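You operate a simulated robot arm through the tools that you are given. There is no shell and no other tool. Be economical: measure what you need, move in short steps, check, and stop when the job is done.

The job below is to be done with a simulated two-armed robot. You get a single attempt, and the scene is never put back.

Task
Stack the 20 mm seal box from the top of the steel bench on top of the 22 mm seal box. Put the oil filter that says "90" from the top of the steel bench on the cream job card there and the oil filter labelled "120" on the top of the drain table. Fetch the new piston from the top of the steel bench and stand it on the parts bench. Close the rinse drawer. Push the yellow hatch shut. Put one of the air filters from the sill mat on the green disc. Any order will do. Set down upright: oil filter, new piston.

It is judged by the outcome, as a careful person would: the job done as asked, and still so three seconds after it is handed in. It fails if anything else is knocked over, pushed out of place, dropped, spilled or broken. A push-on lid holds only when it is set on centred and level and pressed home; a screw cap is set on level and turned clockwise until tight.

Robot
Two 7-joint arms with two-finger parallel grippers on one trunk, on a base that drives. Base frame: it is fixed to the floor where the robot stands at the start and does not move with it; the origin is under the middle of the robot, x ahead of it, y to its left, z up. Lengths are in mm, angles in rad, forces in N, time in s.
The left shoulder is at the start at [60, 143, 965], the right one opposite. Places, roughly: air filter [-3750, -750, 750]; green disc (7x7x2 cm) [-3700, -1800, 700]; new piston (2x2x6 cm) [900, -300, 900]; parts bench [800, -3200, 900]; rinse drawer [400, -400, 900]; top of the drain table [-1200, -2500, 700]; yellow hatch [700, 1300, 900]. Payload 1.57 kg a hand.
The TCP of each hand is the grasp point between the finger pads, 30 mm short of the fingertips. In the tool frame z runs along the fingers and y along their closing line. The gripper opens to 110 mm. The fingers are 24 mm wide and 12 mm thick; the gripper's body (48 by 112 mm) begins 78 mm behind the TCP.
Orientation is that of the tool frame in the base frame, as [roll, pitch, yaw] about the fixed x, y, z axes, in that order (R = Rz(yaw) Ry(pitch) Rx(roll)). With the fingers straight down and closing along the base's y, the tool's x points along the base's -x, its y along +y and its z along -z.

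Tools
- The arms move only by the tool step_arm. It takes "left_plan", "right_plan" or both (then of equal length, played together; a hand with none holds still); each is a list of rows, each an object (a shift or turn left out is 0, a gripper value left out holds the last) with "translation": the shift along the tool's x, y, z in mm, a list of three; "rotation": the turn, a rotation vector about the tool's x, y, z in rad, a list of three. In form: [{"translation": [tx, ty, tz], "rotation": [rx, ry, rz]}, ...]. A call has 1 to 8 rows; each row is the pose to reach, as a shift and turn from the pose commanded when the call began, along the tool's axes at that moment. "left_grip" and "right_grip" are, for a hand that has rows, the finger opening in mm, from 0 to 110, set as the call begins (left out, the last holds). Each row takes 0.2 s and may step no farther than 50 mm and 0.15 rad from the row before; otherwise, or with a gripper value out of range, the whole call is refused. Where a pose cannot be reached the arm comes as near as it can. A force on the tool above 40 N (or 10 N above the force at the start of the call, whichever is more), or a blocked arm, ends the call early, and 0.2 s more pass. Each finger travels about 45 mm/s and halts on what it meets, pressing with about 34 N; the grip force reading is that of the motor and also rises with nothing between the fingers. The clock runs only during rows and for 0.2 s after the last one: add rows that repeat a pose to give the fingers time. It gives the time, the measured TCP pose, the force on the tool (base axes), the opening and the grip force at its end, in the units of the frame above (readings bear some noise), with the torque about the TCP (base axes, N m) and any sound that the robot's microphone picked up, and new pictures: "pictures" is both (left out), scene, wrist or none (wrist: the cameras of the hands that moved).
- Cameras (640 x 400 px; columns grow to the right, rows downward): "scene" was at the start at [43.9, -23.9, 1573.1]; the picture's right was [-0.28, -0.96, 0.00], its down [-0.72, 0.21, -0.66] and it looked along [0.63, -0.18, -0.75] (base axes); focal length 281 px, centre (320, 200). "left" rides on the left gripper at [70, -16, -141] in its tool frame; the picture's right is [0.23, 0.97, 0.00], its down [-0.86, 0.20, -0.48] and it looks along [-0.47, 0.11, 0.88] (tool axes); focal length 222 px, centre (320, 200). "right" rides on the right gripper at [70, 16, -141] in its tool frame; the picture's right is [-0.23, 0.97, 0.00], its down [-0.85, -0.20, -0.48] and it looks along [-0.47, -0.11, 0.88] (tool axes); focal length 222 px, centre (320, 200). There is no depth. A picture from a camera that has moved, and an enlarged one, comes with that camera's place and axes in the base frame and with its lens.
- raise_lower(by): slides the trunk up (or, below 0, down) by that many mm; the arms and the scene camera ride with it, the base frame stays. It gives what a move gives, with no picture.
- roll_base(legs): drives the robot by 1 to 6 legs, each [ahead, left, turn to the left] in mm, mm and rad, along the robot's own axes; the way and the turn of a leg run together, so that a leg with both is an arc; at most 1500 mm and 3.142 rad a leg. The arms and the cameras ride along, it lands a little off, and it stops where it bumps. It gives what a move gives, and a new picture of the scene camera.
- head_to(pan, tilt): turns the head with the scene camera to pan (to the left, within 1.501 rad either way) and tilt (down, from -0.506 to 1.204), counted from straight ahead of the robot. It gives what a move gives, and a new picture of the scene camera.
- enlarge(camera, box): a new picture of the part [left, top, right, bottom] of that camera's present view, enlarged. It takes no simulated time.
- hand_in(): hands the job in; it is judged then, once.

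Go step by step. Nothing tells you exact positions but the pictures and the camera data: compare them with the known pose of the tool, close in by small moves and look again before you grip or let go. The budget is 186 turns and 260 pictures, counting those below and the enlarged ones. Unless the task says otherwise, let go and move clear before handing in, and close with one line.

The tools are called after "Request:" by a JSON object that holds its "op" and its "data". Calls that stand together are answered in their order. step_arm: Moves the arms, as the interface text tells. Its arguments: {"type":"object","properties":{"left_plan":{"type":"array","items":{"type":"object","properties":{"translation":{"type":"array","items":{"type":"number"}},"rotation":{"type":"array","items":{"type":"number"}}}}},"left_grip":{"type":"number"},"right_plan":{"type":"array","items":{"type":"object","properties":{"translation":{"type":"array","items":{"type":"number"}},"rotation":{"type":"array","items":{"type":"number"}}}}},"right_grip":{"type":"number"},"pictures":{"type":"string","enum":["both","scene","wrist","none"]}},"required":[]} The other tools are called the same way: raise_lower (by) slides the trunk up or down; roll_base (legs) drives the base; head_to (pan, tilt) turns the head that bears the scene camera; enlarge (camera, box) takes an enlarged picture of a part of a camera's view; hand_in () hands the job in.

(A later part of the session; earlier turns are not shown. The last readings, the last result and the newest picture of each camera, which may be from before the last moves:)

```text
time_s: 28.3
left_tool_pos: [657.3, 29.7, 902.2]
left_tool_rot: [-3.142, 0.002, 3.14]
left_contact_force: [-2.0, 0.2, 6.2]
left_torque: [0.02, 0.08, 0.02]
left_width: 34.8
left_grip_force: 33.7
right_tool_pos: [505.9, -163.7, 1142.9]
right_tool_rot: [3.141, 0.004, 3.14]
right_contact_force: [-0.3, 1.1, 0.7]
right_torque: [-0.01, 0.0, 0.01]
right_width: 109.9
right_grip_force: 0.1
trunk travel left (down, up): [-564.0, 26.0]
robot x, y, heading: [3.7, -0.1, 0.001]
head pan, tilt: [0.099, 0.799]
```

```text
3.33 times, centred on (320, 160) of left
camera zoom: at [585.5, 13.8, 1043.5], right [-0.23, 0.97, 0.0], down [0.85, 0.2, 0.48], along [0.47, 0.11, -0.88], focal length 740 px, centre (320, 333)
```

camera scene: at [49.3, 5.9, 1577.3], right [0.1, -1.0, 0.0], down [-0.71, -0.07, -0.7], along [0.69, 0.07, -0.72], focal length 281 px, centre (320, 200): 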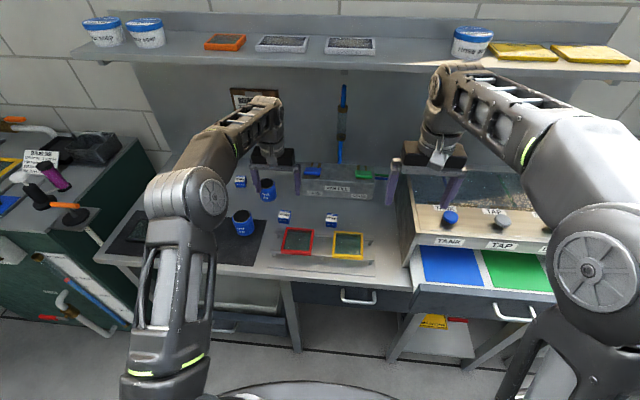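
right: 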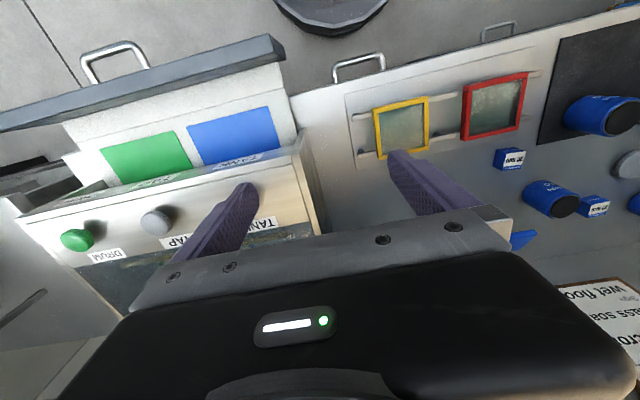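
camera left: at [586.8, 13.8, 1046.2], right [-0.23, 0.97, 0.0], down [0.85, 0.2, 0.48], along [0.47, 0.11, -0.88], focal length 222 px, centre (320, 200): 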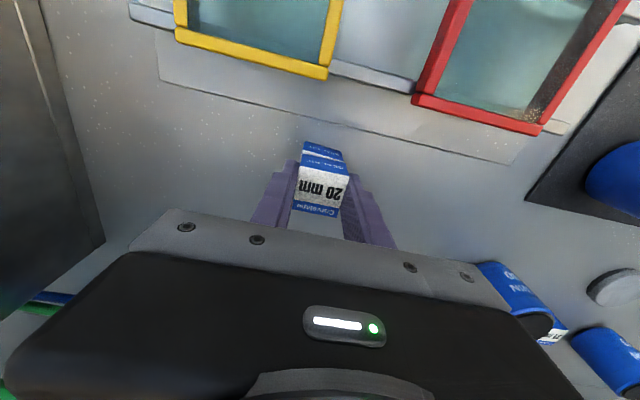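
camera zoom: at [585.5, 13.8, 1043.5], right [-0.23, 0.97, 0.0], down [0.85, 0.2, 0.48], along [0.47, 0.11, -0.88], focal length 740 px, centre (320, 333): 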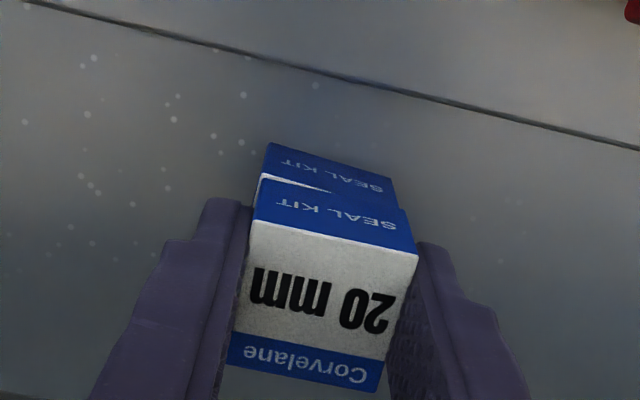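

It's in contact (6 N) and well aligned. I'll release and lift straight up.

Request:
{"op": "step_arm", "data": {"left_plan": [{"translation": [0, 0, -1]}, {"translation": [0, 0, -1]}, {"translation": [0, 0, -1]}, {"translation": [0, 0, -1]}], "left_grip": 80, "pictures": "none"}}

Request:
{"op": "step_arm", "data": {"left_plan": [{"translation": [0, 0, -40]}, {"translation": [0, 0, -80]}, {"translation": [0, 30, -110]}, {"translation": [20, 70, -120]}, {"translation": [40, 110, -130]}, {"translation": [60, 150, -140]}, {"translation": [60, 150, -140]}], "pictures": "none"}}

Request:
{"op": "enlarge", "data": {"camera": "scene", "box": [300, 180, 380, 240]}}

```text
time_s: 29.3
left_tool_pos: [657.9, 29.6, 903.3]
left_tool_rot: [3.141, 0.001, 3.141]
left_contact_force: [0.3, 0.6, -0.8]
left_torque: [0.02, -0.04, 0.01]
left_width: 79.9
left_grip_force: 0.0
right_tool_pos: [506.5, -162.6, 1143.1]
right_tool_rot: [3.141, 0.001, -3.142]
right_contact_force: [0.1, 0.4, 0.7]
right_torque: [0.01, 0.02, 0.0]
right_width: 110.1
right_grip_force: 0.0
trunk travel left (down, up): [-564.0, 26.0]
robot x, y, heading: [1.0, -1.4, -0.002]
head pan, tilt: [0.099, 0.799]
```

```text
time_s: 30.9
left_tool_pos: [598.0, 181.2, 1039.8]
left_tool_rot: [-3.141, 0.001, -3.141]
left_contact_force: [1.3, -1.1, 0.9]
left_torque: [0.0, -0.01, 0.0]
left_width: 79.9
left_grip_force: 0.1
left hand out of reach, approached as far as the arm can: row 3
right_tool_pos: [506.7, -165.1, 1142.1]
right_tool_rot: [3.14, -0.001, 3.14]
right_contact_force: [0.4, -0.1, -1.3]
right_torque: [0.02, -0.03, 0.01]
right_width: 109.9
right_grip_force: 0.0
trunk travel left (down, up): [-564.0, 26.0]
robot x, y, heading: [0.0, -3.9, -0.006]
head pan, tilt: [0.099, 0.799]
```

```text
6.67 times, centred on (340, 210) of scene
camera zoom: at [50.0, 5.0, 1577.3], right [0.1, -1.0, 0.0], down [-0.71, -0.07, -0.7], along [0.69, 0.07, -0.72], focal length 1875 px, centre (187, 133)
```

zoom: 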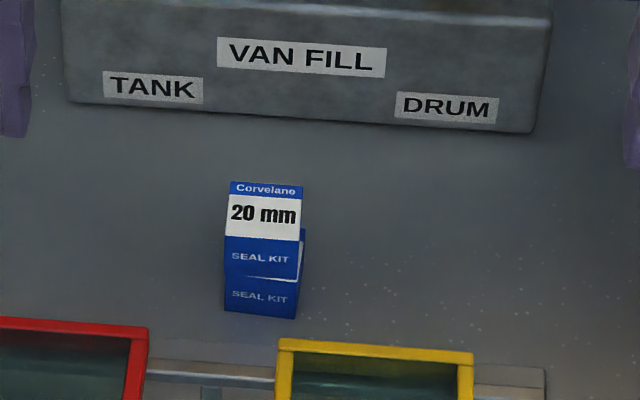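

The stack is good. Now the filters: I'll drive left and a bit forward to reach the one at the back left, keeping the hands high.

Request:
{"op": "step_arm", "data": {"left_plan": [{"translation": [40, 0, -10]}, {"translation": [80, 20, -30]}, {"translation": [120, 40, -50]}], "right_plan": [{"translation": [40, 0, 0]}, {"translation": [80, 0, 0]}, {"translation": [120, 0, 0]}], "pictures": "none"}}

Request:
{"op": "roll_base", "data": {"legs": [[0, 400, 0], [80, 0, 0]]}}

Request:
{"op": "head_to", "data": {"pan": -0.4, "tilt": 0.7}}

```text
time_s: 31.7
left_tool_pos: [473.0, 219.7, 1094.6]
left_tool_rot: [-3.142, 0.004, 3.14]
left_contact_force: [-1.0, -0.5, -0.2]
left_torque: [0.01, -0.06, 0.0]
left_width: 80.2
left_grip_force: 0.1
right_tool_pos: [384.9, -164.7, 1143.7]
right_tool_rot: [-3.14, 0.001, 3.141]
right_contact_force: [-0.5, 0.8, -0.1]
right_torque: [-0.02, -0.05, 0.03]
right_width: 110.1
right_grip_force: 0.1
trunk travel left (down, up): [-564.0, 26.0]
robot x, y, heading: [1.5, 2.2, 0.0]
head pan, tilt: [0.099, 0.799]
```

```text
time_s: 34.9
left_tool_pos: [555.0, 627.1, 1092.1]
left_tool_rot: [-3.14, -0.002, -3.136]
left_contact_force: [0.5, -0.4, 0.2]
left_torque: [-0.02, 0.06, -0.01]
left_width: 80.0
left_grip_force: 0.1
right_tool_pos: [469.0, 241.3, 1142.2]
right_tool_rot: [3.14, 0.0, -3.139]
right_contact_force: [0.5, -0.5, -0.7]
right_torque: [0.03, 0.04, -0.02]
right_width: 109.9
right_grip_force: 0.1
trunk travel left (down, up): [-564.0, 26.0]
robot x, y, heading: [79.4, 403.0, 0.005]
head pan, tilt: [0.099, 0.799]
camera scene: at [129.7, 411.1, 1577.2], right [0.1, -0.99, 0.0], down [-0.71, -0.07, -0.7], along [0.69, 0.07, -0.72], focal length 281 px, centre (320, 200)
```

scene: 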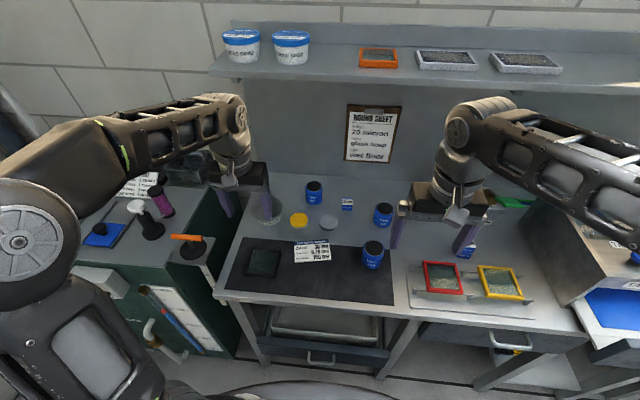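

```text
time_s: 35.8
left_tool_pos: [553.7, 627.1, 1093.5]
left_tool_rot: [-3.14, 0.0, -3.135]
left_contact_force: [0.3, 1.0, 0.0]
left_torque: [-0.01, -0.02, 0.01]
left_width: 80.1
left_grip_force: 0.0
right_tool_pos: [467.8, 241.6, 1142.9]
right_tool_rot: [3.139, 0.0, -3.139]
right_contact_force: [-0.5, -0.9, 0.1]
right_torque: [0.02, -0.03, -0.02]
right_width: 110.3
right_grip_force: 0.1
trunk travel left (down, up): [-564.0, 26.0]
robot x, y, heading: [79.3, 408.5, 0.007]
head pan, tilt: [-0.4, 0.7]
camera scene: at [126.1, 370.2, 1585.5], right [-0.38, -0.92, 0.0], down [-0.59, 0.25, -0.76], along [0.71, -0.29, -0.64], focal length 281 px, centre (320, 200)
```

scene: 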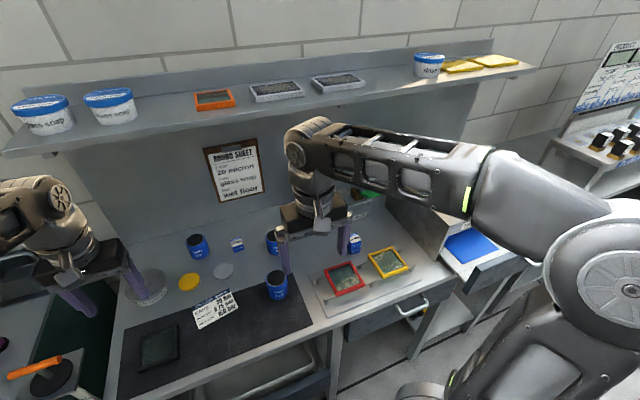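

The third filter is near (845, 505) and the card near (617, 482). I'll move 40 mm forward and put the left hand above the filter to read it.

Request:
{"op": "roll_base", "data": {"legs": [[40, 20, 0]]}}

Request:
{"op": "step_arm", "data": {"left_plan": [{"translation": [-40, -20, 20]}, {"translation": [-80, -50, 40]}, {"translation": [-115, -80, 60]}, {"translation": [-145, -110, 80]}, {"translation": [-175, -135, 90]}, {"translation": [-175, -135, 90]}], "left_grip": 95, "pictures": "wrist"}}

Request:
{"op": "head_to", "data": {"pan": 0.1, "tilt": 0.7}}

```text
time_s: 36.7
left_tool_pos: [595.2, 648.6, 1091.4]
left_tool_rot: [-3.141, -0.001, -3.139]
left_contact_force: [0.5, 0.1, 0.4]
left_torque: [-0.01, 0.06, 0.0]
left_width: 80.2
left_grip_force: 0.0
right_tool_pos: [509.9, 263.9, 1142.8]
right_tool_rot: [-3.14, -0.002, -3.139]
right_contact_force: [0.2, 0.9, -0.2]
right_torque: [-0.02, 0.06, -0.02]
right_width: 109.7
right_grip_force: 0.0
trunk travel left (down, up): [-564.0, 26.0]
robot x, y, heading: [120.4, 424.0, 0.004]
head pan, tilt: [-0.4, 0.7]
camera scene: at [168.7, 391.7, 1585.5], right [-0.39, -0.92, 0.0], down [-0.6, 0.25, -0.76], along [0.7, -0.3, -0.65], focal length 281 px, centre (320, 200)
```

scene: 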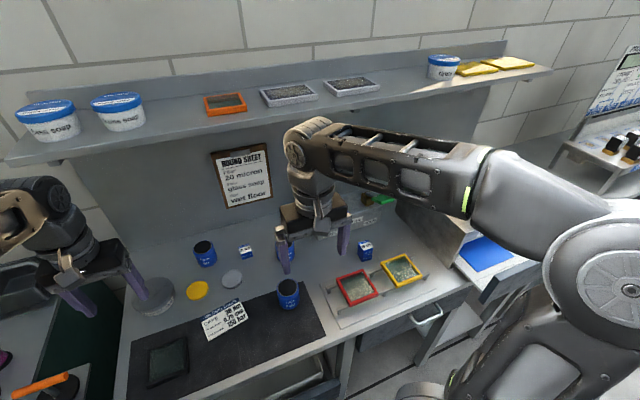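

```text
refused: row 2 steps farther than a row can; nothing moved
```

```text
time_s: 37.7
left_tool_pos: [594.4, 647.3, 1093.0]
left_tool_rot: [-3.142, 0.001, -3.139]
left_contact_force: [0.5, -0.4, 0.1]
left_torque: [-0.01, -0.04, 0.02]
left_width: 80.0
left_grip_force: 0.0
right_tool_pos: [507.4, 262.1, 1142.5]
right_tool_rot: [-3.141, 0.0, -3.137]
right_contact_force: [0.1, 0.4, 0.6]
right_torque: [0.02, -0.02, 0.02]
right_width: 109.8
right_grip_force: 0.0
trunk travel left (down, up): [-564.0, 26.0]
robot x, y, heading: [119.3, 428.3, 0.008]
head pan, tilt: [0.099, 0.7]
camera scene: at [172.5, 432.0, 1585.5], right [0.1, -0.99, 0.0], down [-0.64, -0.07, -0.76], along [0.76, 0.08, -0.64], focal length 281 px, centre (320, 200)
```

scene: 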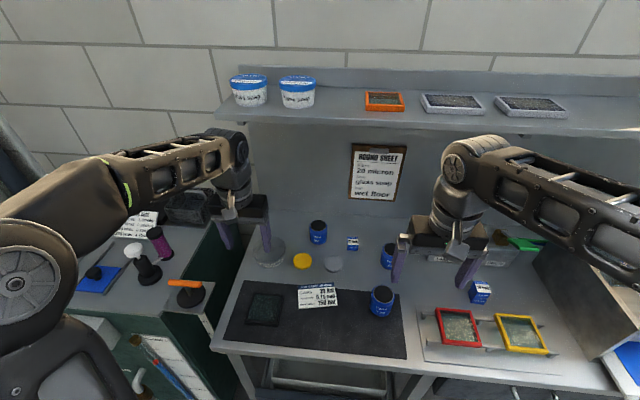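

Request:
{"op": "step_arm", "data": {"left_plan": [{"translation": [-15, -30, 30]}, {"translation": [-40, -60, 60]}, {"translation": [-70, -90, 85]}, {"translation": [-105, -115, 100]}, {"translation": [-145, -135, 110]}, {"translation": [-185, -142, 115]}, {"translation": [-205, -142, 115]}, {"translation": [-205, -142, 115]}], "left_grip": 95, "pictures": "wrist"}}

Request:
{"op": "enlarge", "data": {"camera": "scene", "box": [220, 190, 440, 340]}}

```text
time_s: 39.5
left_tool_pos: [792.0, 506.4, 974.4]
left_tool_rot: [3.14, 0.005, -3.138]
left_contact_force: [0.3, -0.1, -1.0]
left_torque: [0.0, 0.03, 0.0]
left_width: 95.2
left_grip_force: 0.0
left hand out of reach, approached as far as the arm can: row 7, 8
right_tool_pos: [508.2, 262.5, 1141.1]
right_tool_rot: [-3.141, 0.001, -3.14]
right_contact_force: [0.2, -0.3, -0.6]
right_torque: [-0.01, 0.03, 0.0]
right_width: 110.1
right_grip_force: 0.1
trunk travel left (down, up): [-564.0, 26.0]
robot x, y, heading: [118.3, 424.3, 0.006]
head pan, tilt: [0.099, 0.7]
camera left: at [718.9, 489.8, 1116.3], right [-0.23, 0.97, 0.0], down [0.85, 0.2, 0.48], along [0.47, 0.11, -0.88], focal length 222 px, centre (320, 200)
```

left: 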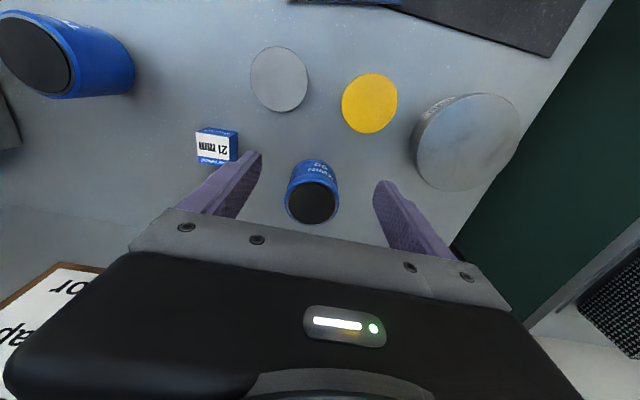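

```text
2.67 times, centred on (330, 265) of scene
camera zoom: at [173.0, 432.0, 1585.5], right [0.1, -0.99, 0.0], down [-0.64, -0.07, -0.76], along [0.76, 0.08, -0.64], focal length 750 px, centre (293, 27)
```

zoom: 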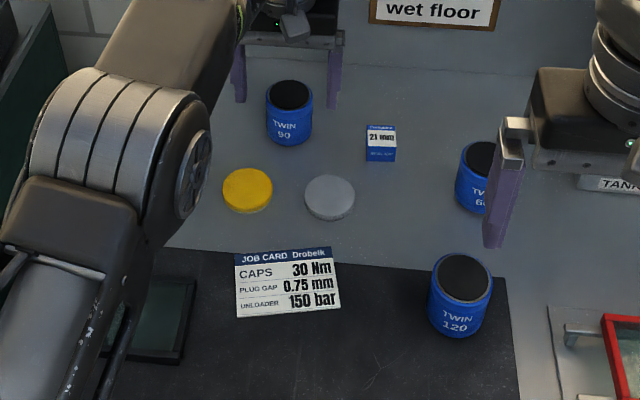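

It reads "TWIN 90". I'll lower to z≈890 short of the filter, then advance with the fingers either side of it.

Request:
{"op": "step_arm", "data": {"left_plan": [{"translation": [13, 0, 30]}, {"translation": [13, 0, 60]}, {"translation": [5, 0, 80]}, {"translation": [-5, 0, 85]}, {"translation": [-15, 0, 85]}, {"translation": [-15, 0, 85]}], "pictures": "wrist"}}

Request:
{"op": "enlarge", "data": {"camera": "scene", "box": [270, 190, 370, 270]}}

```text
time_s: 40.9
left_tool_pos: [803.4, 507.1, 892.4]
left_tool_rot: [3.141, 0.0, -3.137]
left_contact_force: [0.4, -0.6, 0.2]
left_torque: [-0.02, -0.01, 0.0]
left_width: 95.2
left_grip_force: 0.1
right_tool_pos: [506.8, 261.6, 1143.3]
right_tool_rot: [3.142, 0.0, -3.137]
right_contact_force: [-0.2, 0.6, 0.1]
right_torque: [0.01, -0.01, 0.01]
right_width: 109.8
right_grip_force: 0.1
trunk travel left (down, up): [-564.0, 26.0]
robot x, y, heading: [120.2, 424.8, 0.005]
head pan, tilt: [0.099, 0.7]
camera left: at [732.5, 490.4, 1032.7], right [-0.23, 0.97, 0.0], down [0.85, 0.2, 0.48], along [0.47, 0.11, -0.88], focal length 222 px, centre (320, 200)
```

left: 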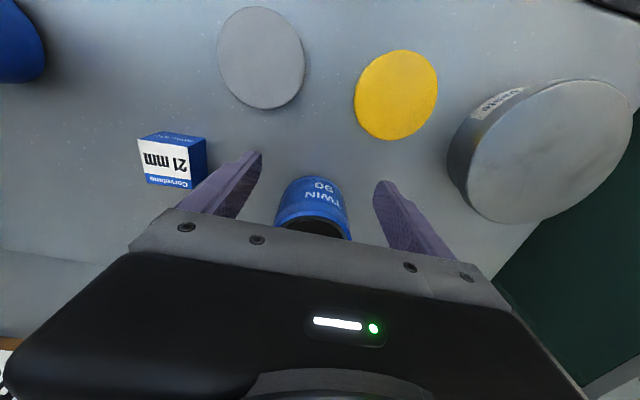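

```text
5.00 times, centred on (320, 230) of scene
camera zoom: at [172.2, 431.9, 1585.6], right [0.1, -0.99, 0.0], down [-0.64, -0.07, -0.76], along [0.76, 0.08, -0.64], focal length 1406 px, centre (320, 50)
```

zoom: 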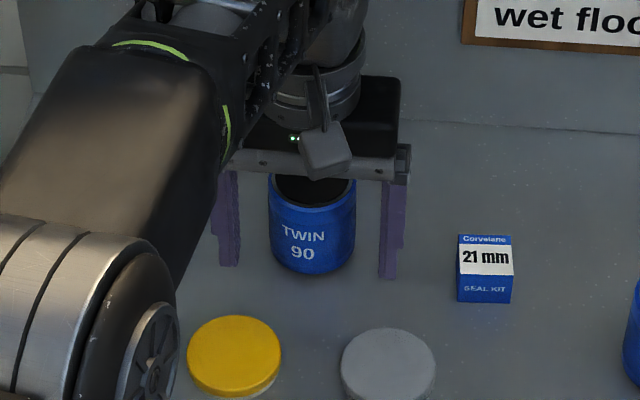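

Request:
{"op": "step_arm", "data": {"left_plan": [{"translation": [-12, 0, 5]}, {"translation": [-24, 0, 10]}, {"translation": [-36, 0, 12]}, {"translation": [-36, 0, 12]}], "pictures": "none"}}

Request:
{"op": "enlarge", "data": {"camera": "scene", "box": [270, 190, 370, 270]}}

```text
time_s: 41.9
left_tool_pos: [813.2, 506.9, 886.8]
left_tool_rot: [3.141, 0.004, -3.139]
left_contact_force: [-0.3, -0.1, -0.6]
left_torque: [-0.02, -0.02, -0.01]
left_width: 95.2
left_grip_force: 0.0
left hand out of reach, approached as far as the arm can: row 2, 3, 4
right_tool_pos: [507.0, 262.5, 1142.6]
right_tool_rot: [3.141, 0.0, -3.138]
right_contact_force: [-0.2, 0.2, -0.1]
right_torque: [-0.02, 0.0, 0.01]
right_width: 109.8
right_grip_force: 0.1
trunk travel left (down, up): [-564.0, 26.0]
robot x, y, heading: [117.8, 426.4, 0.003]
head pan, tilt: [0.099, 0.7]
```

```text
5.00 times, centred on (320, 230) of scene
camera zoom: at [172.3, 432.0, 1585.6], right [0.1, -0.99, 0.0], down [-0.64, -0.07, -0.76], along [0.76, 0.08, -0.64], focal length 1406 px, centre (320, 50)
```

zoom: 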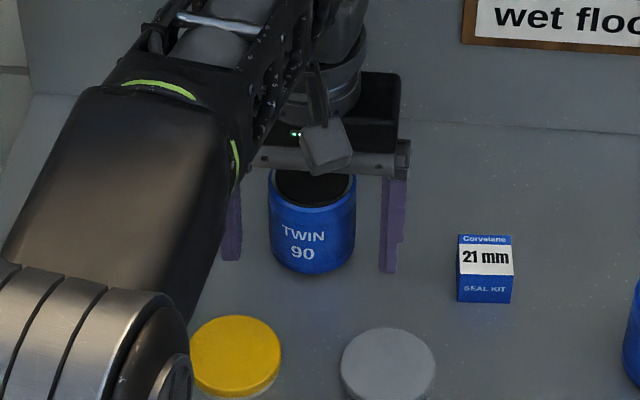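

The reach ends at 813. I'll tilt the tool forward so the grasp point can reach 839.

Request:
{"op": "step_arm", "data": {"left_plan": [{"translation": [10, 0, 0], "rotation": [0, -0.12, 0]}, {"translation": [0, 0, 0], "rotation": [0, -0.24, 0]}, {"translation": [0, 0, 0], "rotation": [0, -0.3, 0]}, {"translation": [0, 0, 0], "rotation": [0, -0.3, 0]}], "pictures": "wrist"}}

Request:
{"op": "enlarge", "data": {"camera": "scene", "box": [270, 190, 370, 270]}}

```text
time_s: 42.9
left_tool_pos: [813.1, 507.2, 885.1]
left_tool_rot: [3.14, 0.298, -3.139]
left_contact_force: [-0.6, -0.4, 0.4]
left_torque: [0.01, 0.03, 0.02]
left_width: 95.0
left_grip_force: 0.1
right_tool_pos: [508.4, 262.9, 1143.1]
right_tool_rot: [-3.141, 0.0, -3.138]
right_contact_force: [0.3, 0.3, 0.4]
right_torque: [0.03, 0.02, 0.0]
right_width: 110.1
right_grip_force: 0.1
trunk travel left (down, up): [-564.0, 26.0]
robot x, y, heading: [115.3, 425.3, -0.001]
head pan, tilt: [0.099, 0.7]
camera left: at [703.0, 490.1, 999.6], right [-0.22, 0.97, -0.07], down [0.67, 0.2, 0.71], along [0.7, 0.11, -0.7], focal length 222 px, centre (320, 200)
```

left: 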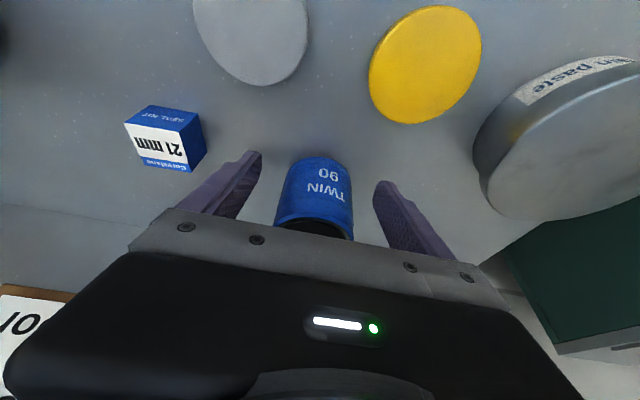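

```text
5.00 times, centred on (320, 230) of scene
camera zoom: at [172.8, 432.0, 1585.5], right [0.1, -0.99, 0.0], down [-0.64, -0.07, -0.76], along [0.76, 0.08, -0.64], focal length 1406 px, centre (320, 50)
```

zoom: 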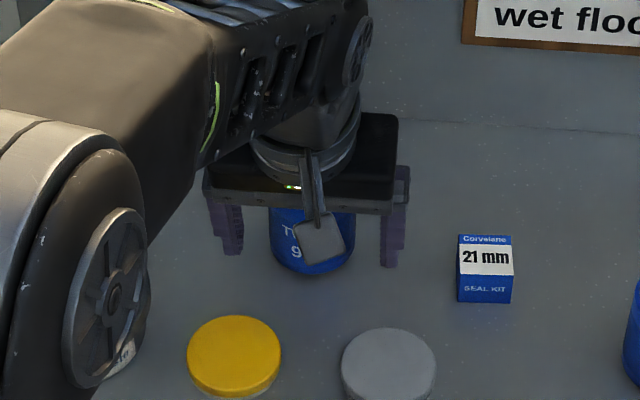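

Request:
{"op": "step_arm", "data": {"left_plan": [{"translation": [-9, 0, 3]}, {"translation": [-18, 0, 6]}, {"translation": [-26, 0, 9]}, {"translation": [-26, 0, 9]}], "pictures": "wrist"}}

Request:
{"op": "enlarge", "data": {"camera": "scene", "box": [270, 190, 370, 270]}}

```text
time_s: 43.9
left_tool_pos: [840.1, 506.5, 885.1]
left_tool_rot: [-3.141, 0.299, -3.139]
left_contact_force: [0.6, -0.4, 0.3]
left_torque: [0.0, 0.03, -0.04]
left_width: 95.1
left_grip_force: 0.0
right_tool_pos: [508.2, 262.3, 1142.2]
right_tool_rot: [-3.141, 0.0, -3.138]
right_contact_force: [0.1, 0.2, 0.2]
right_torque: [0.0, 0.01, 0.0]
right_width: 109.9
right_grip_force: 0.1
trunk travel left (down, up): [-564.0, 26.0]
robot x, y, heading: [117.8, 426.1, 0.007]
head pan, tilt: [0.099, 0.7]
camera left: at [730.0, 489.8, 999.3], right [-0.22, 0.97, -0.07], down [0.67, 0.2, 0.71], along [0.7, 0.11, -0.7], focal length 222 px, centre (320, 200)
```

left: 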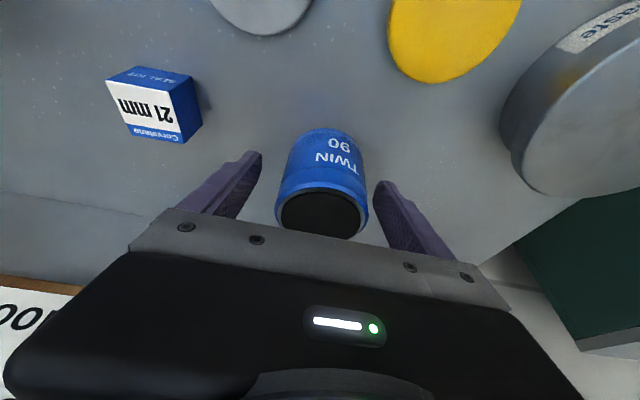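

```text
5.00 times, centred on (320, 230) of scene
camera zoom: at [172.2, 432.0, 1585.6], right [0.1, -0.99, 0.0], down [-0.64, -0.07, -0.76], along [0.76, 0.08, -0.64], focal length 1406 px, centre (320, 50)
```

zoom: 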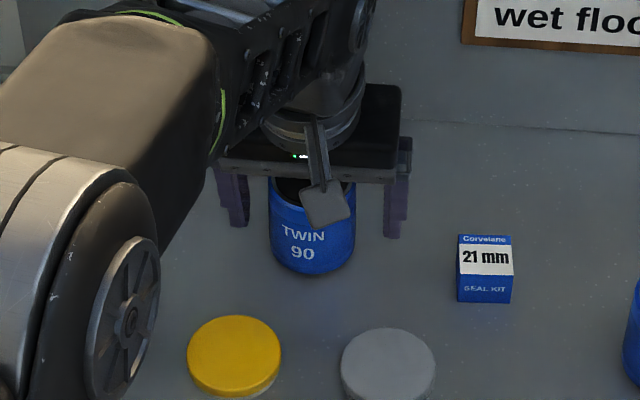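

The filter is centred between the fingers. I'll grip it.

Request:
{"op": "step_arm", "data": {"left_plan": [{"translation": [2, 0, 0]}, {"translation": [2, 0, 0]}, {"translation": [2, 0, 0]}, {"translation": [2, 0, 0]}, {"translation": [2, 0, 0]}, {"translation": [2, 0, 0]}], "left_grip": 0, "pictures": "wrist"}}

```text
time_s: 45.3
left_tool_pos: [838.1, 507.4, 885.5]
left_tool_rot: [3.141, 0.301, -3.138]
left_contact_force: [0.4, 0.4, 0.7]
left_torque: [0.0, 0.01, 0.02]
left_width: 59.1
left_grip_force: 33.5
right_tool_pos: [508.1, 262.2, 1141.5]
right_tool_rot: [-3.141, 0.0, -3.139]
right_contact_force: [0.2, 1.3, 0.0]
right_torque: [0.0, 0.04, -0.01]
right_width: 110.2
right_grip_force: 0.0
trunk travel left (down, up): [-564.0, 26.0]
robot x, y, heading: [116.5, 424.0, 0.0]
head pan, tilt: [0.099, 0.7]
camera left: at [728.1, 490.5, 998.9], right [-0.22, 0.97, -0.07], down [0.67, 0.2, 0.71], along [0.7, 0.11, -0.7], focal length 222 px, centre (320, 200)
```

left: 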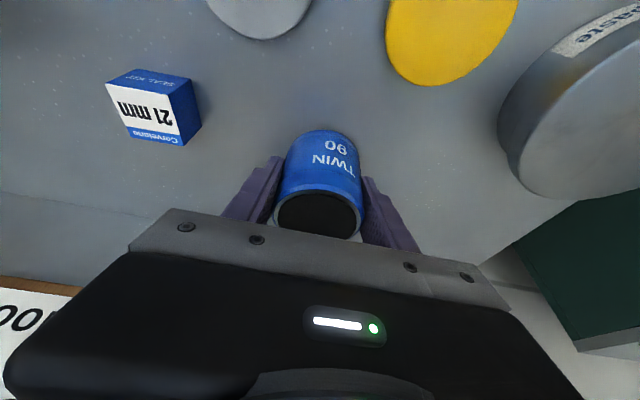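

Request:
{"op": "step_arm", "data": {"left_plan": [{"translation": [-1.2, 0, -4]}, {"translation": [-3, 0, -10]}, {"translation": [-5.3, 0, -17]}, {"translation": [-8, 0, -26]}, {"translation": [-11, 0, -35]}, {"translation": [-14, 0, -45]}, {"translation": [-16, 0, -52]}, {"translation": [-16, 0, -52]}], "pictures": "wrist"}}

Request:
{"op": "enlarge", "data": {"camera": "scene", "box": [220, 190, 420, 340]}}

```text
time_s: 47.1
left_tool_pos: [838.2, 506.6, 938.5]
left_tool_rot: [-3.141, 0.301, -3.136]
left_contact_force: [0.4, 0.4, -2.2]
left_torque: [0.0, 0.03, 0.01]
left_width: 59.2
left_grip_force: 34.0
right_tool_pos: [507.2, 262.0, 1142.0]
right_tool_rot: [-3.141, -0.001, -3.139]
right_contact_force: [0.7, -0.3, 0.0]
right_torque: [0.01, -0.03, 0.0]
right_width: 110.2
right_grip_force: 0.1
trunk travel left (down, up): [-564.0, 26.0]
robot x, y, heading: [120.3, 425.2, 0.003]
head pan, tilt: [0.099, 0.7]
camera left: at [728.4, 489.9, 1052.5], right [-0.22, 0.97, -0.07], down [0.68, 0.2, 0.71], along [0.7, 0.11, -0.7], focal length 222 px, centre (320, 200)
```

left: 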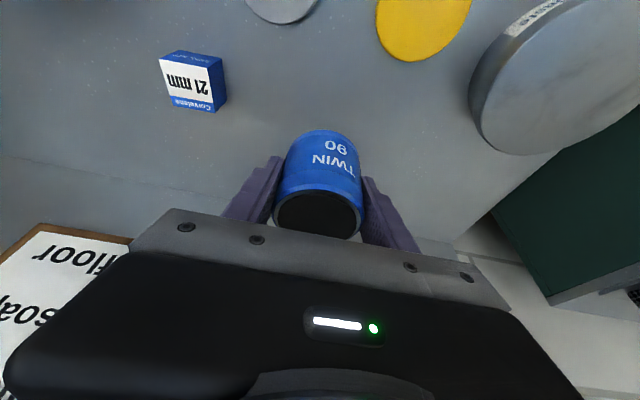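

```text
2.67 times, centred on (320, 265) of scene
camera zoom: at [172.7, 432.0, 1585.5], right [0.1, -0.99, 0.0], down [-0.64, -0.07, -0.76], along [0.76, 0.08, -0.64], focal length 750 px, centre (320, 27)
```

zoom: 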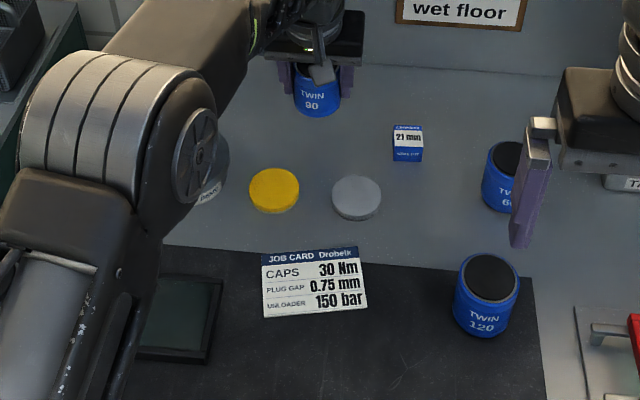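

The filter is held. I'll carry it back over the card centre at about (620, 486), keeping the tilt.

Request:
{"op": "step_arm", "data": {"left_plan": [{"translation": [12, -1, -4]}, {"translation": [38, -4, -12]}, {"translation": [72, -8, -22]}, {"translation": [108, -12, -33]}, {"translation": [144, -15, -44]}, {"translation": [176, -18, -54]}, {"translation": [198, -20, -61]}, {"translation": [207, -21, -64]}], "pictures": "none"}}

Request:
{"op": "step_arm", "data": {"left_plan": [{"translation": [2, 0, 6]}, {"translation": [5, 0, 15]}, {"translation": [8, 0, 25]}, {"translation": [10, 0, 31]}, {"translation": [11, 0, 34]}, {"translation": [11, 0, 34]}], "pictures": "wrist"}}

Request:
{"op": "enlarge", "data": {"camera": "scene", "box": [240, 220, 400, 330]}}

```text
time_s: 48.9
left_tool_pos: [622.3, 484.9, 937.3]
left_tool_rot: [-3.141, 0.302, -3.138]
left_contact_force: [-0.1, 0.6, -2.8]
left_torque: [-0.02, 0.07, -0.01]
left_width: 59.3
left_grip_force: 34.5
right_tool_pos: [507.9, 263.0, 1143.1]
right_tool_rot: [3.141, -0.001, -3.137]
right_contact_force: [-0.1, 0.4, -0.5]
right_torque: [0.0, -0.02, 0.0]
right_width: 110.1
right_grip_force: 0.1
trunk travel left (down, up): [-564.0, 26.0]
robot x, y, heading: [118.4, 424.9, 0.001]
head pan, tilt: [0.099, 0.7]
```

```text
time_s: 50.3
left_tool_pos: [621.5, 485.9, 901.9]
left_tool_rot: [3.141, 0.3, -3.139]
left_contact_force: [0.4, -0.2, -1.9]
left_torque: [0.03, -0.01, 0.03]
left_width: 58.8
left_grip_force: 34.2
right_tool_pos: [506.5, 262.2, 1142.0]
right_tool_rot: [-3.141, -0.001, -3.138]
right_contact_force: [-0.4, 0.0, 0.2]
right_torque: [0.0, -0.01, -0.03]
right_width: 110.0
right_grip_force: 0.1
trunk travel left (down, up): [-564.0, 26.0]
robot x, y, heading: [117.9, 425.3, 0.002]
head pan, tilt: [0.099, 0.7]
camera left: at [511.6, 468.2, 1016.1], right [-0.22, 0.97, -0.07], down [0.68, 0.2, 0.71], along [0.7, 0.11, -0.7], focal length 222 px, centre (320, 200)
```

left: 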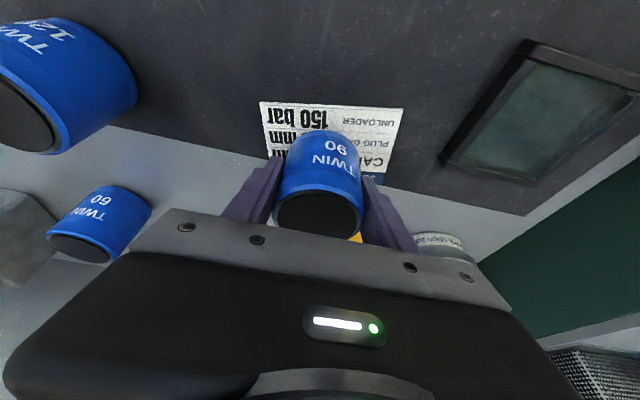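

```text
3.64 times, centred on (320, 275) of scene
camera zoom: at [172.5, 432.0, 1585.5], right [0.1, -0.99, 0.0], down [-0.64, -0.07, -0.76], along [0.76, 0.08, -0.64], focal length 1022 px, centre (320, -73)
```

zoom: 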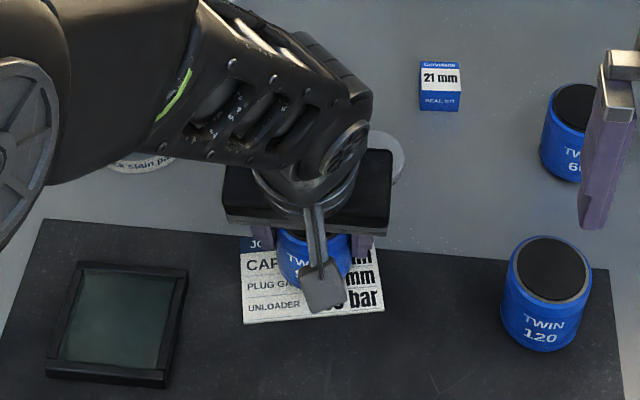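

Request:
{"op": "step_arm", "data": {"left_plan": [{"translation": [3, 0, 5]}, {"translation": [5, 0, 9]}, {"translation": [6, 0, 12]}, {"translation": [6.5, 0, 14]}, {"translation": [7, 0, 16]}, {"translation": [7.5, 0, 18]}], "pictures": "none"}}

Request:
{"op": "enlarge", "data": {"camera": "left", "box": [220, 80, 420, 240]}}

```text
time_s: 51.7
left_tool_pos: [618.8, 484.3, 884.5]
left_tool_rot: [-3.138, 0.304, -3.137]
left_contact_force: [3.1, 1.5, 26.0]
left_torque: [0.09, -0.1, 0.0]
left_width: 58.7
left_grip_force: 34.3
right_tool_pos: [506.5, 261.3, 1142.7]
right_tool_rot: [3.14, 0.002, -3.139]
right_contact_force: [0.5, 0.7, 0.5]
right_torque: [-0.01, -0.04, 0.01]
right_width: 109.8
right_grip_force: 0.1
trunk travel left (down, up): [-564.0, 26.0]
robot x, y, heading: [119.0, 427.7, 0.004]
head pan, tilt: [0.099, 0.7]
```

```text
2.50 times, centred on (320, 160) of left
camera zoom: at [508.3, 467.6, 997.7], right [-0.22, 0.97, -0.07], down [0.67, 0.2, 0.71], along [0.71, 0.11, -0.7], focal length 555 px, centre (320, 300)
```

zoom: 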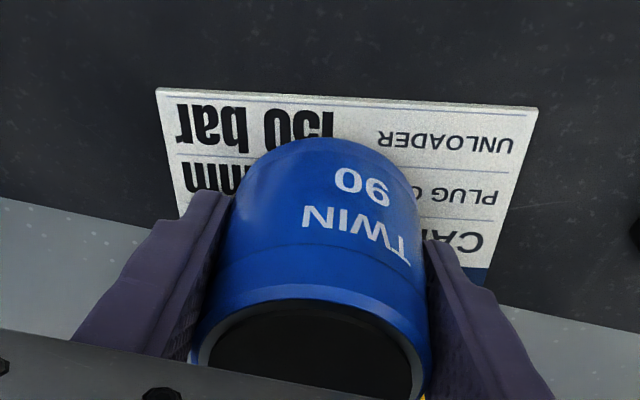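

It's touching. I'll lift slightly, shift back 4 mm to centre it on the card, then set it down and release.

Request:
{"op": "step_arm", "data": {"left_plan": [{"translation": [-1.5, 0, -4.5]}, {"translation": [-1.8, 0, -6]}, {"translation": [2, 0, -7.2]}, {"translation": [2, 0, -7]}, {"translation": [3, 0, -4]}, {"translation": [3.5, 0, -2.5]}, {"translation": [3.8, 0, -1.5]}], "pictures": "none"}}

Request:
{"op": "step_arm", "data": {"left_plan": [{"translation": [0, 0, 0]}, {"translation": [0, 0, 0]}, {"translation": [0, 0, 0]}, {"translation": [0, 0, 0]}], "left_grip": 90, "pictures": "wrist"}}

```text
time_s: 53.3
left_tool_pos: [616.1, 485.1, 884.5]
left_tool_rot: [-3.139, 0.301, -3.136]
left_contact_force: [-0.6, 0.7, 8.7]
left_torque: [0.04, -0.03, -0.02]
left_width: 59.1
left_grip_force: 33.9
right_tool_pos: [506.5, 262.5, 1143.0]
right_tool_rot: [3.141, 0.002, -3.138]
right_contact_force: [-0.3, -0.6, 0.4]
right_torque: [-0.01, 0.03, -0.02]
right_width: 109.9
right_grip_force: 0.1
trunk travel left (down, up): [-564.0, 26.0]
robot x, y, heading: [116.1, 426.2, 0.006]
head pan, tilt: [0.099, 0.7]
```

```text
time_s: 54.3
left_tool_pos: [616.0, 484.5, 884.4]
left_tool_rot: [-3.14, 0.301, -3.138]
left_contact_force: [-0.5, -0.9, 0.0]
left_torque: [0.03, 0.0, 0.01]
left_width: 89.8
left_grip_force: 0.1
right_tool_pos: [507.8, 262.3, 1142.2]
right_tool_rot: [-3.14, 0.0, -3.137]
right_contact_force: [-0.1, 0.6, -0.2]
right_torque: [-0.01, 0.0, -0.03]
right_width: 110.1
right_grip_force: 0.1
trunk travel left (down, up): [-564.0, 26.0]
robot x, y, heading: [115.3, 426.5, 0.004]
head pan, tilt: [0.099, 0.7]
camera left: at [505.5, 467.7, 997.5], right [-0.22, 0.97, -0.07], down [0.67, 0.2, 0.71], along [0.7, 0.11, -0.7], focal length 222 px, centre (320, 200)
```

left: 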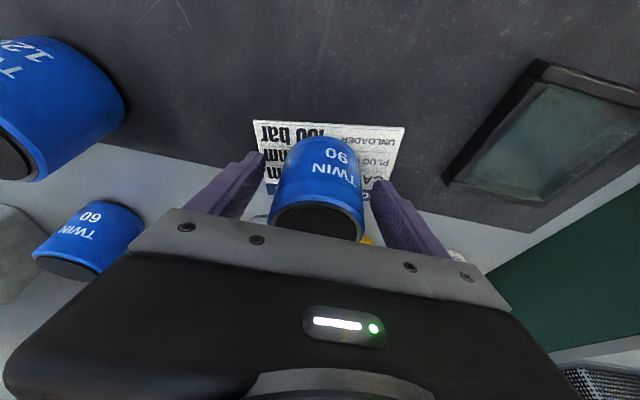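

Released. I'm lifting the left hand clear and levelling it.

Request:
{"op": "step_arm", "data": {"left_plan": [{"translation": [-12, 0, -38]}, {"translation": [-24, 0, -76]}, {"translation": [-33, 0, -105]}, {"translation": [-33, 0, -105], "rotation": [0, 0.13, 0]}, {"translation": [-33, 0, -105], "rotation": [0, 0.26, 0]}, {"translation": [-33, 0, -105], "rotation": [0, 0.3, 0]}], "pictures": "none"}}

Request:
{"op": "step_arm", "data": {"right_plan": [{"translation": [40, 0, 0]}, {"translation": [80, 0, 0]}, {"translation": [80, 0, -30]}], "pictures": "scene"}}

Request:
{"op": "enlarge", "data": {"camera": "scene", "box": [340, 200, 640, 360]}}

```text
time_s: 55.7
left_tool_pos: [617.0, 484.9, 992.7]
left_tool_rot: [3.141, -0.002, -3.137]
left_contact_force: [-0.1, -0.6, 0.6]
left_torque: [-0.03, 0.0, 0.01]
left_width: 89.9
left_grip_force: 0.0
right_tool_pos: [507.3, 262.9, 1141.5]
right_tool_rot: [3.141, 0.0, -3.14]
right_contact_force: [-0.1, -0.1, 0.2]
right_torque: [0.02, -0.01, -0.01]
right_width: 110.0
right_grip_force: 0.0
trunk travel left (down, up): [-564.0, 26.0]
robot x, y, heading: [117.8, 427.2, 0.0]
head pan, tilt: [0.099, 0.7]
```

```text
time_s: 56.5
left_tool_pos: [618.1, 483.9, 992.3]
left_tool_rot: [3.139, -0.003, -3.136]
left_contact_force: [-0.1, -0.5, -0.4]
left_torque: [0.02, 0.02, 0.01]
left_width: 90.1
left_grip_force: 0.1
right_tool_pos: [436.2, 258.2, 1145.2]
right_tool_rot: [3.139, -0.003, -3.136]
right_contact_force: [0.3, -0.6, 0.3]
right_torque: [0.03, 0.05, -0.03]
right_width: 110.0
right_grip_force: 0.0
right hand out of reach, approached as far as the arm can: row 3
trunk travel left (down, up): [-564.0, 26.0]
robot x, y, heading: [121.3, 424.5, 0.001]
head pan, tilt: [0.099, 0.7]
camera scene: at [174.5, 431.2, 1585.4], right [0.1, -0.99, 0.0], down [-0.64, -0.07, -0.76], along [0.76, 0.08, -0.65], focal length 281 px, centre (320, 200)
```

scene: 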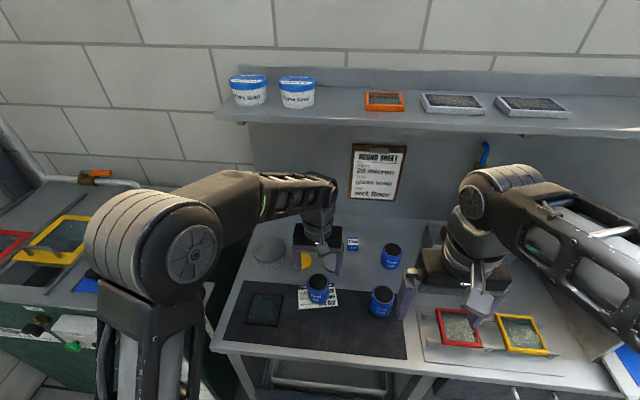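

```text
2.13 times, centred on (490, 280) of scene
camera zoom: at [174.5, 431.2, 1585.4], right [0.1, -0.99, 0.0], down [-0.64, -0.07, -0.76], along [0.76, 0.08, -0.65], focal length 600 px, centre (-43, 29)
```

zoom: 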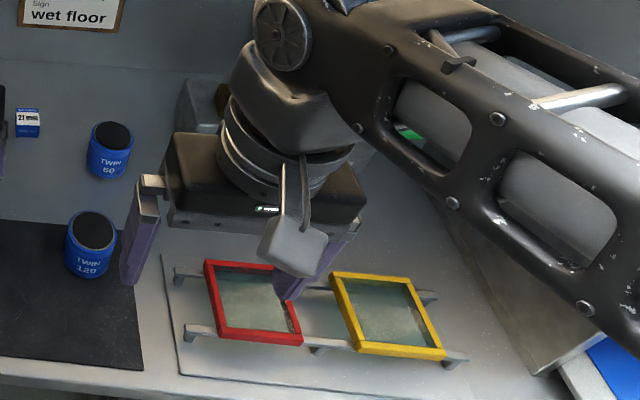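

Request:
{"op": "head_to", "data": {"pan": 0.95, "tilt": 0.6}}

Request:
{"op": "enlarge", "data": {"camera": "scene", "box": [300, 100, 520, 250]}}

```text
time_s: 57.6
left_tool_pos: [615.9, 486.3, 992.5]
left_tool_rot: [-3.14, -0.001, -3.139]
left_contact_force: [-0.1, 0.3, 0.1]
left_torque: [0.0, -0.02, -0.02]
left_width: 89.9
left_grip_force: 0.0
right_tool_pos: [433.5, 260.2, 1145.9]
right_tool_rot: [3.141, 0.0, -3.138]
right_contact_force: [-0.3, -0.1, -0.7]
right_torque: [-0.01, 0.03, -0.02]
right_width: 110.2
right_grip_force: 0.1
trunk travel left (down, up): [-564.0, 26.0]
robot x, y, heading: [119.0, 426.2, 0.003]
head pan, tilt: [0.949, 0.6]
camera scene: at [139.1, 495.2, 1594.2], right [0.81, -0.58, 0.0], down [-0.33, -0.46, -0.82], along [0.48, 0.67, -0.57], focal length 281 px, centre (320, 200)
```

scene: 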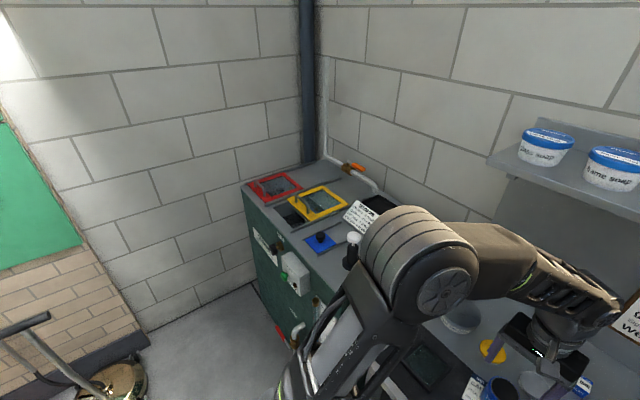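

```text
2.67 times, centred on (410, 175) of scene
camera zoom: at [139.1, 495.2, 1594.2], right [0.81, -0.58, 0.0], down [-0.33, -0.46, -0.82], along [0.48, 0.67, -0.57], focal length 750 px, centre (80, 267)
```

zoom: 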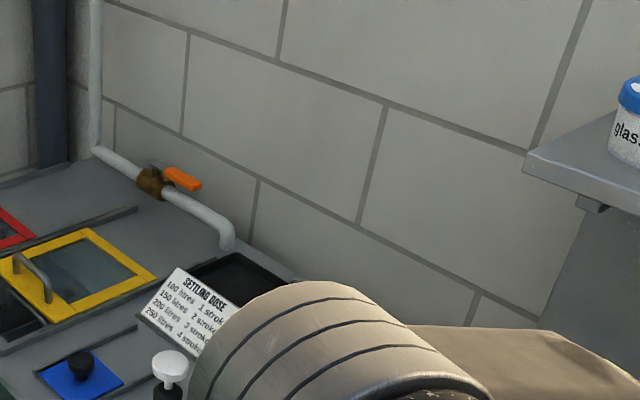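

Request:
{"op": "enlarge", "data": {"camera": "scene", "box": [230, 150, 400, 260]}}

```text
3.64 times, centred on (315, 205) of scene
camera zoom: at [139.1, 495.2, 1594.2], right [0.81, -0.58, 0.0], down [-0.33, -0.46, -0.82], along [0.48, 0.67, -0.57], focal length 1022 px, centre (338, 182)
```

zoom: 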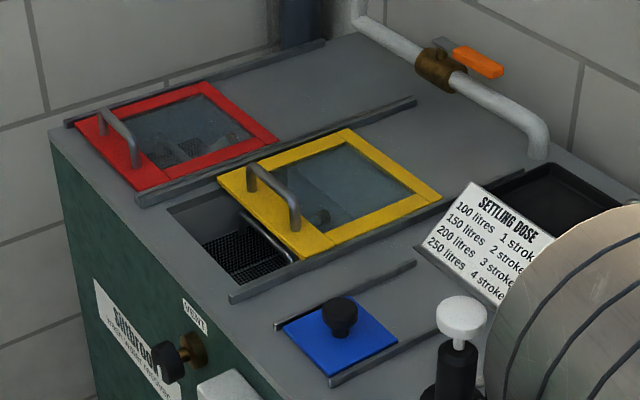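

The yellow hatch slides on rails and is about 90 mm open toward the back. Its bar handle is near (630, 1300). I'll retract the left hand and drive over to it.

Request:
{"op": "step_arm", "data": {"left_plan": [{"translation": [30, 0, -30]}, {"translation": [70, 0, -55]}, {"translation": [110, 0, -75]}, {"translation": [150, 0, -90]}, {"translation": [190, 0, -100]}], "left_grip": 0, "pictures": "none"}}

Request:
{"op": "roll_base", "data": {"legs": [[-80, 0, 0], [0, 620, 0]]}}

Request:
{"op": "head_to", "data": {"pan": 0.35, "tilt": 0.8}}

```text
time_s: 58.8
left_tool_pos: [426.7, 485.7, 1092.4]
left_tool_rot: [3.139, 0.001, -3.139]
left_contact_force: [0.6, 0.1, 0.4]
left_torque: [-0.02, 0.02, 0.01]
left_width: 0.0
left_grip_force: 9.1
right_tool_pos: [433.9, 260.4, 1146.6]
right_tool_rot: [-3.141, 0.003, -3.138]
right_contact_force: [-1.1, 1.0, 0.0]
right_torque: [-0.01, -0.05, 0.01]
right_width: 110.1
right_grip_force: 0.0
trunk travel left (down, up): [-564.0, 26.0]
robot x, y, heading: [116.6, 426.0, 0.008]
head pan, tilt: [0.949, 0.6]
```

```text
time_s: 63.0
left_tool_pos: [342.2, 1119.1, 1092.8]
left_tool_rot: [3.14, -0.001, -3.133]
left_contact_force: [0.3, -0.5, 0.9]
left_torque: [-0.02, 0.0, -0.03]
left_width: 0.0
left_grip_force: 21.0
right_tool_pos: [348.7, 892.2, 1146.7]
right_tool_rot: [-3.141, -0.001, -3.132]
right_contact_force: [-0.3, -0.1, -0.3]
right_torque: [0.0, -0.03, -0.01]
right_width: 110.1
right_grip_force: 0.0
trunk travel left (down, up): [-564.0, 26.0]
robot x, y, heading: [36.2, 1059.3, 0.011]
head pan, tilt: [0.949, 0.6]
camera scene: at [54.1, 1126.4, 1594.2], right [0.82, -0.58, 0.0], down [-0.33, -0.46, -0.82], along [0.47, 0.67, -0.57], focal length 281 px, centre (320, 200)
```

scene: 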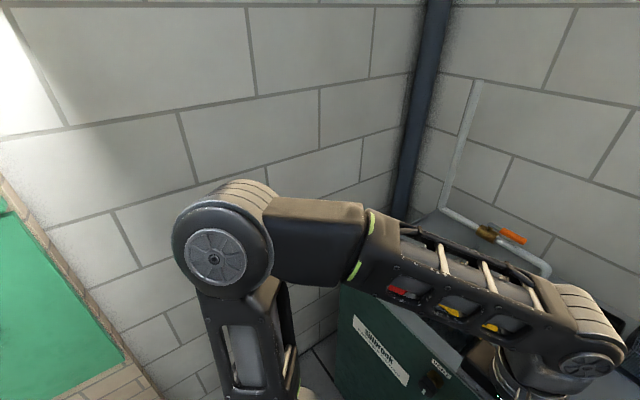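

```text
time_s: 64.0
left_tool_pos: [342.0, 1117.0, 1092.6]
left_tool_rot: [3.141, 0.0, -3.133]
left_contact_force: [0.5, -0.3, 0.3]
left_torque: [-0.02, -0.02, 0.0]
left_width: 0.0
left_grip_force: 21.4
right_tool_pos: [351.0, 893.2, 1146.0]
right_tool_rot: [3.139, -0.001, -3.133]
right_contact_force: [0.2, 1.1, 0.5]
right_torque: [0.01, 0.02, 0.01]
right_width: 110.0
right_grip_force: 0.1
trunk travel left (down, up): [-564.0, 26.0]
robot x, y, heading: [32.1, 1054.7, 0.006]
head pan, tilt: [0.351, 0.799]
camera scene: at [78.7, 1081.7, 1577.3], right [0.35, -0.94, 0.0], down [-0.67, -0.25, -0.7], along [0.65, 0.25, -0.72], focal length 281 px, centre (320, 200)
```

scene: 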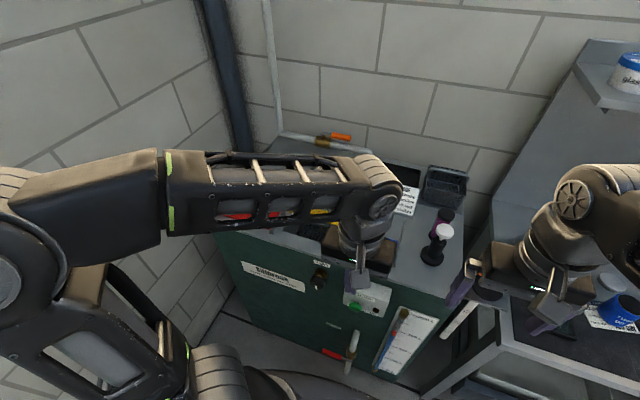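

Request:
{"op": "step_arm", "data": {"left_plan": [{"translation": [-20, 40, 0]}, {"translation": [-45, 80, 0]}, {"translation": [-75, 115, 0]}, {"translation": [-110, 145, 0]}, {"translation": [-150, 170, 10]}, {"translation": [-185, 185, 20]}, {"translation": [-215, 190, 30]}, {"translation": [-215, 190, 30]}], "pictures": "both"}}

```text
time_s: 65.8
left_tool_pos: [555.3, 1309.0, 1064.2]
left_tool_rot: [3.141, 0.001, -3.132]
left_contact_force: [0.8, 0.1, -0.1]
left_torque: [-0.02, 0.02, 0.01]
left_width: 0.1
left_grip_force: 21.1
right_tool_pos: [350.1, 892.1, 1146.9]
right_tool_rot: [3.14, 0.001, -3.134]
right_contact_force: [0.4, -0.2, 1.0]
right_torque: [0.0, 0.01, -0.01]
right_width: 110.0
right_grip_force: 0.1
trunk travel left (down, up): [-564.0, 26.0]
robot x, y, heading: [34.1, 1055.5, 0.009]
head pan, tilt: [0.351, 0.799]
camera scene: at [78.1, 1081.7, 1577.3], right [0.35, -0.94, 0.0], down [-0.67, -0.25, -0.7], along [0.65, 0.25, -0.72], focal length 281 px, centre (320, 200)
camera left: at [483.6, 1292.4, 1204.7], right [-0.24, 0.97, 0.0], down [0.85, 0.21, 0.48], along [0.47, 0.11, -0.88], focal length 222 px, centre (320, 200)
```

scene: 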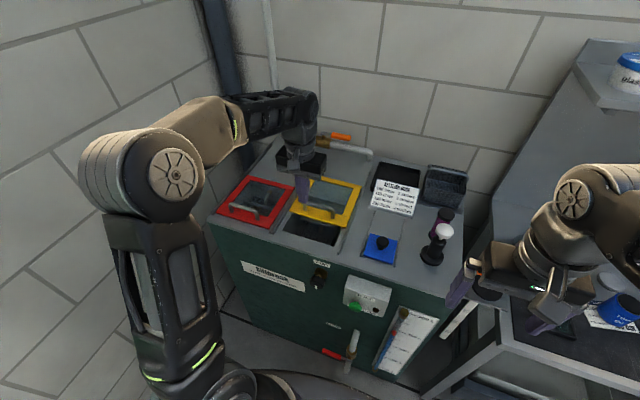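
left: 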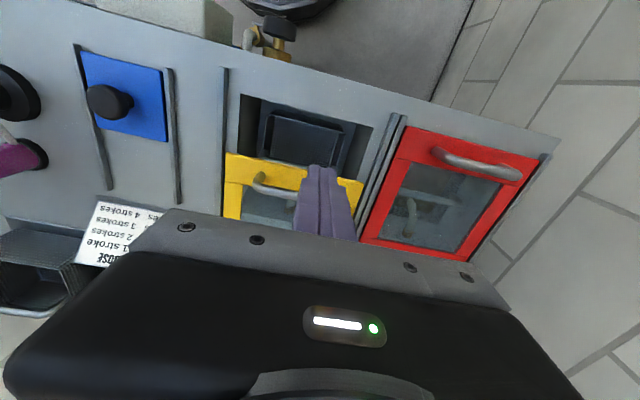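

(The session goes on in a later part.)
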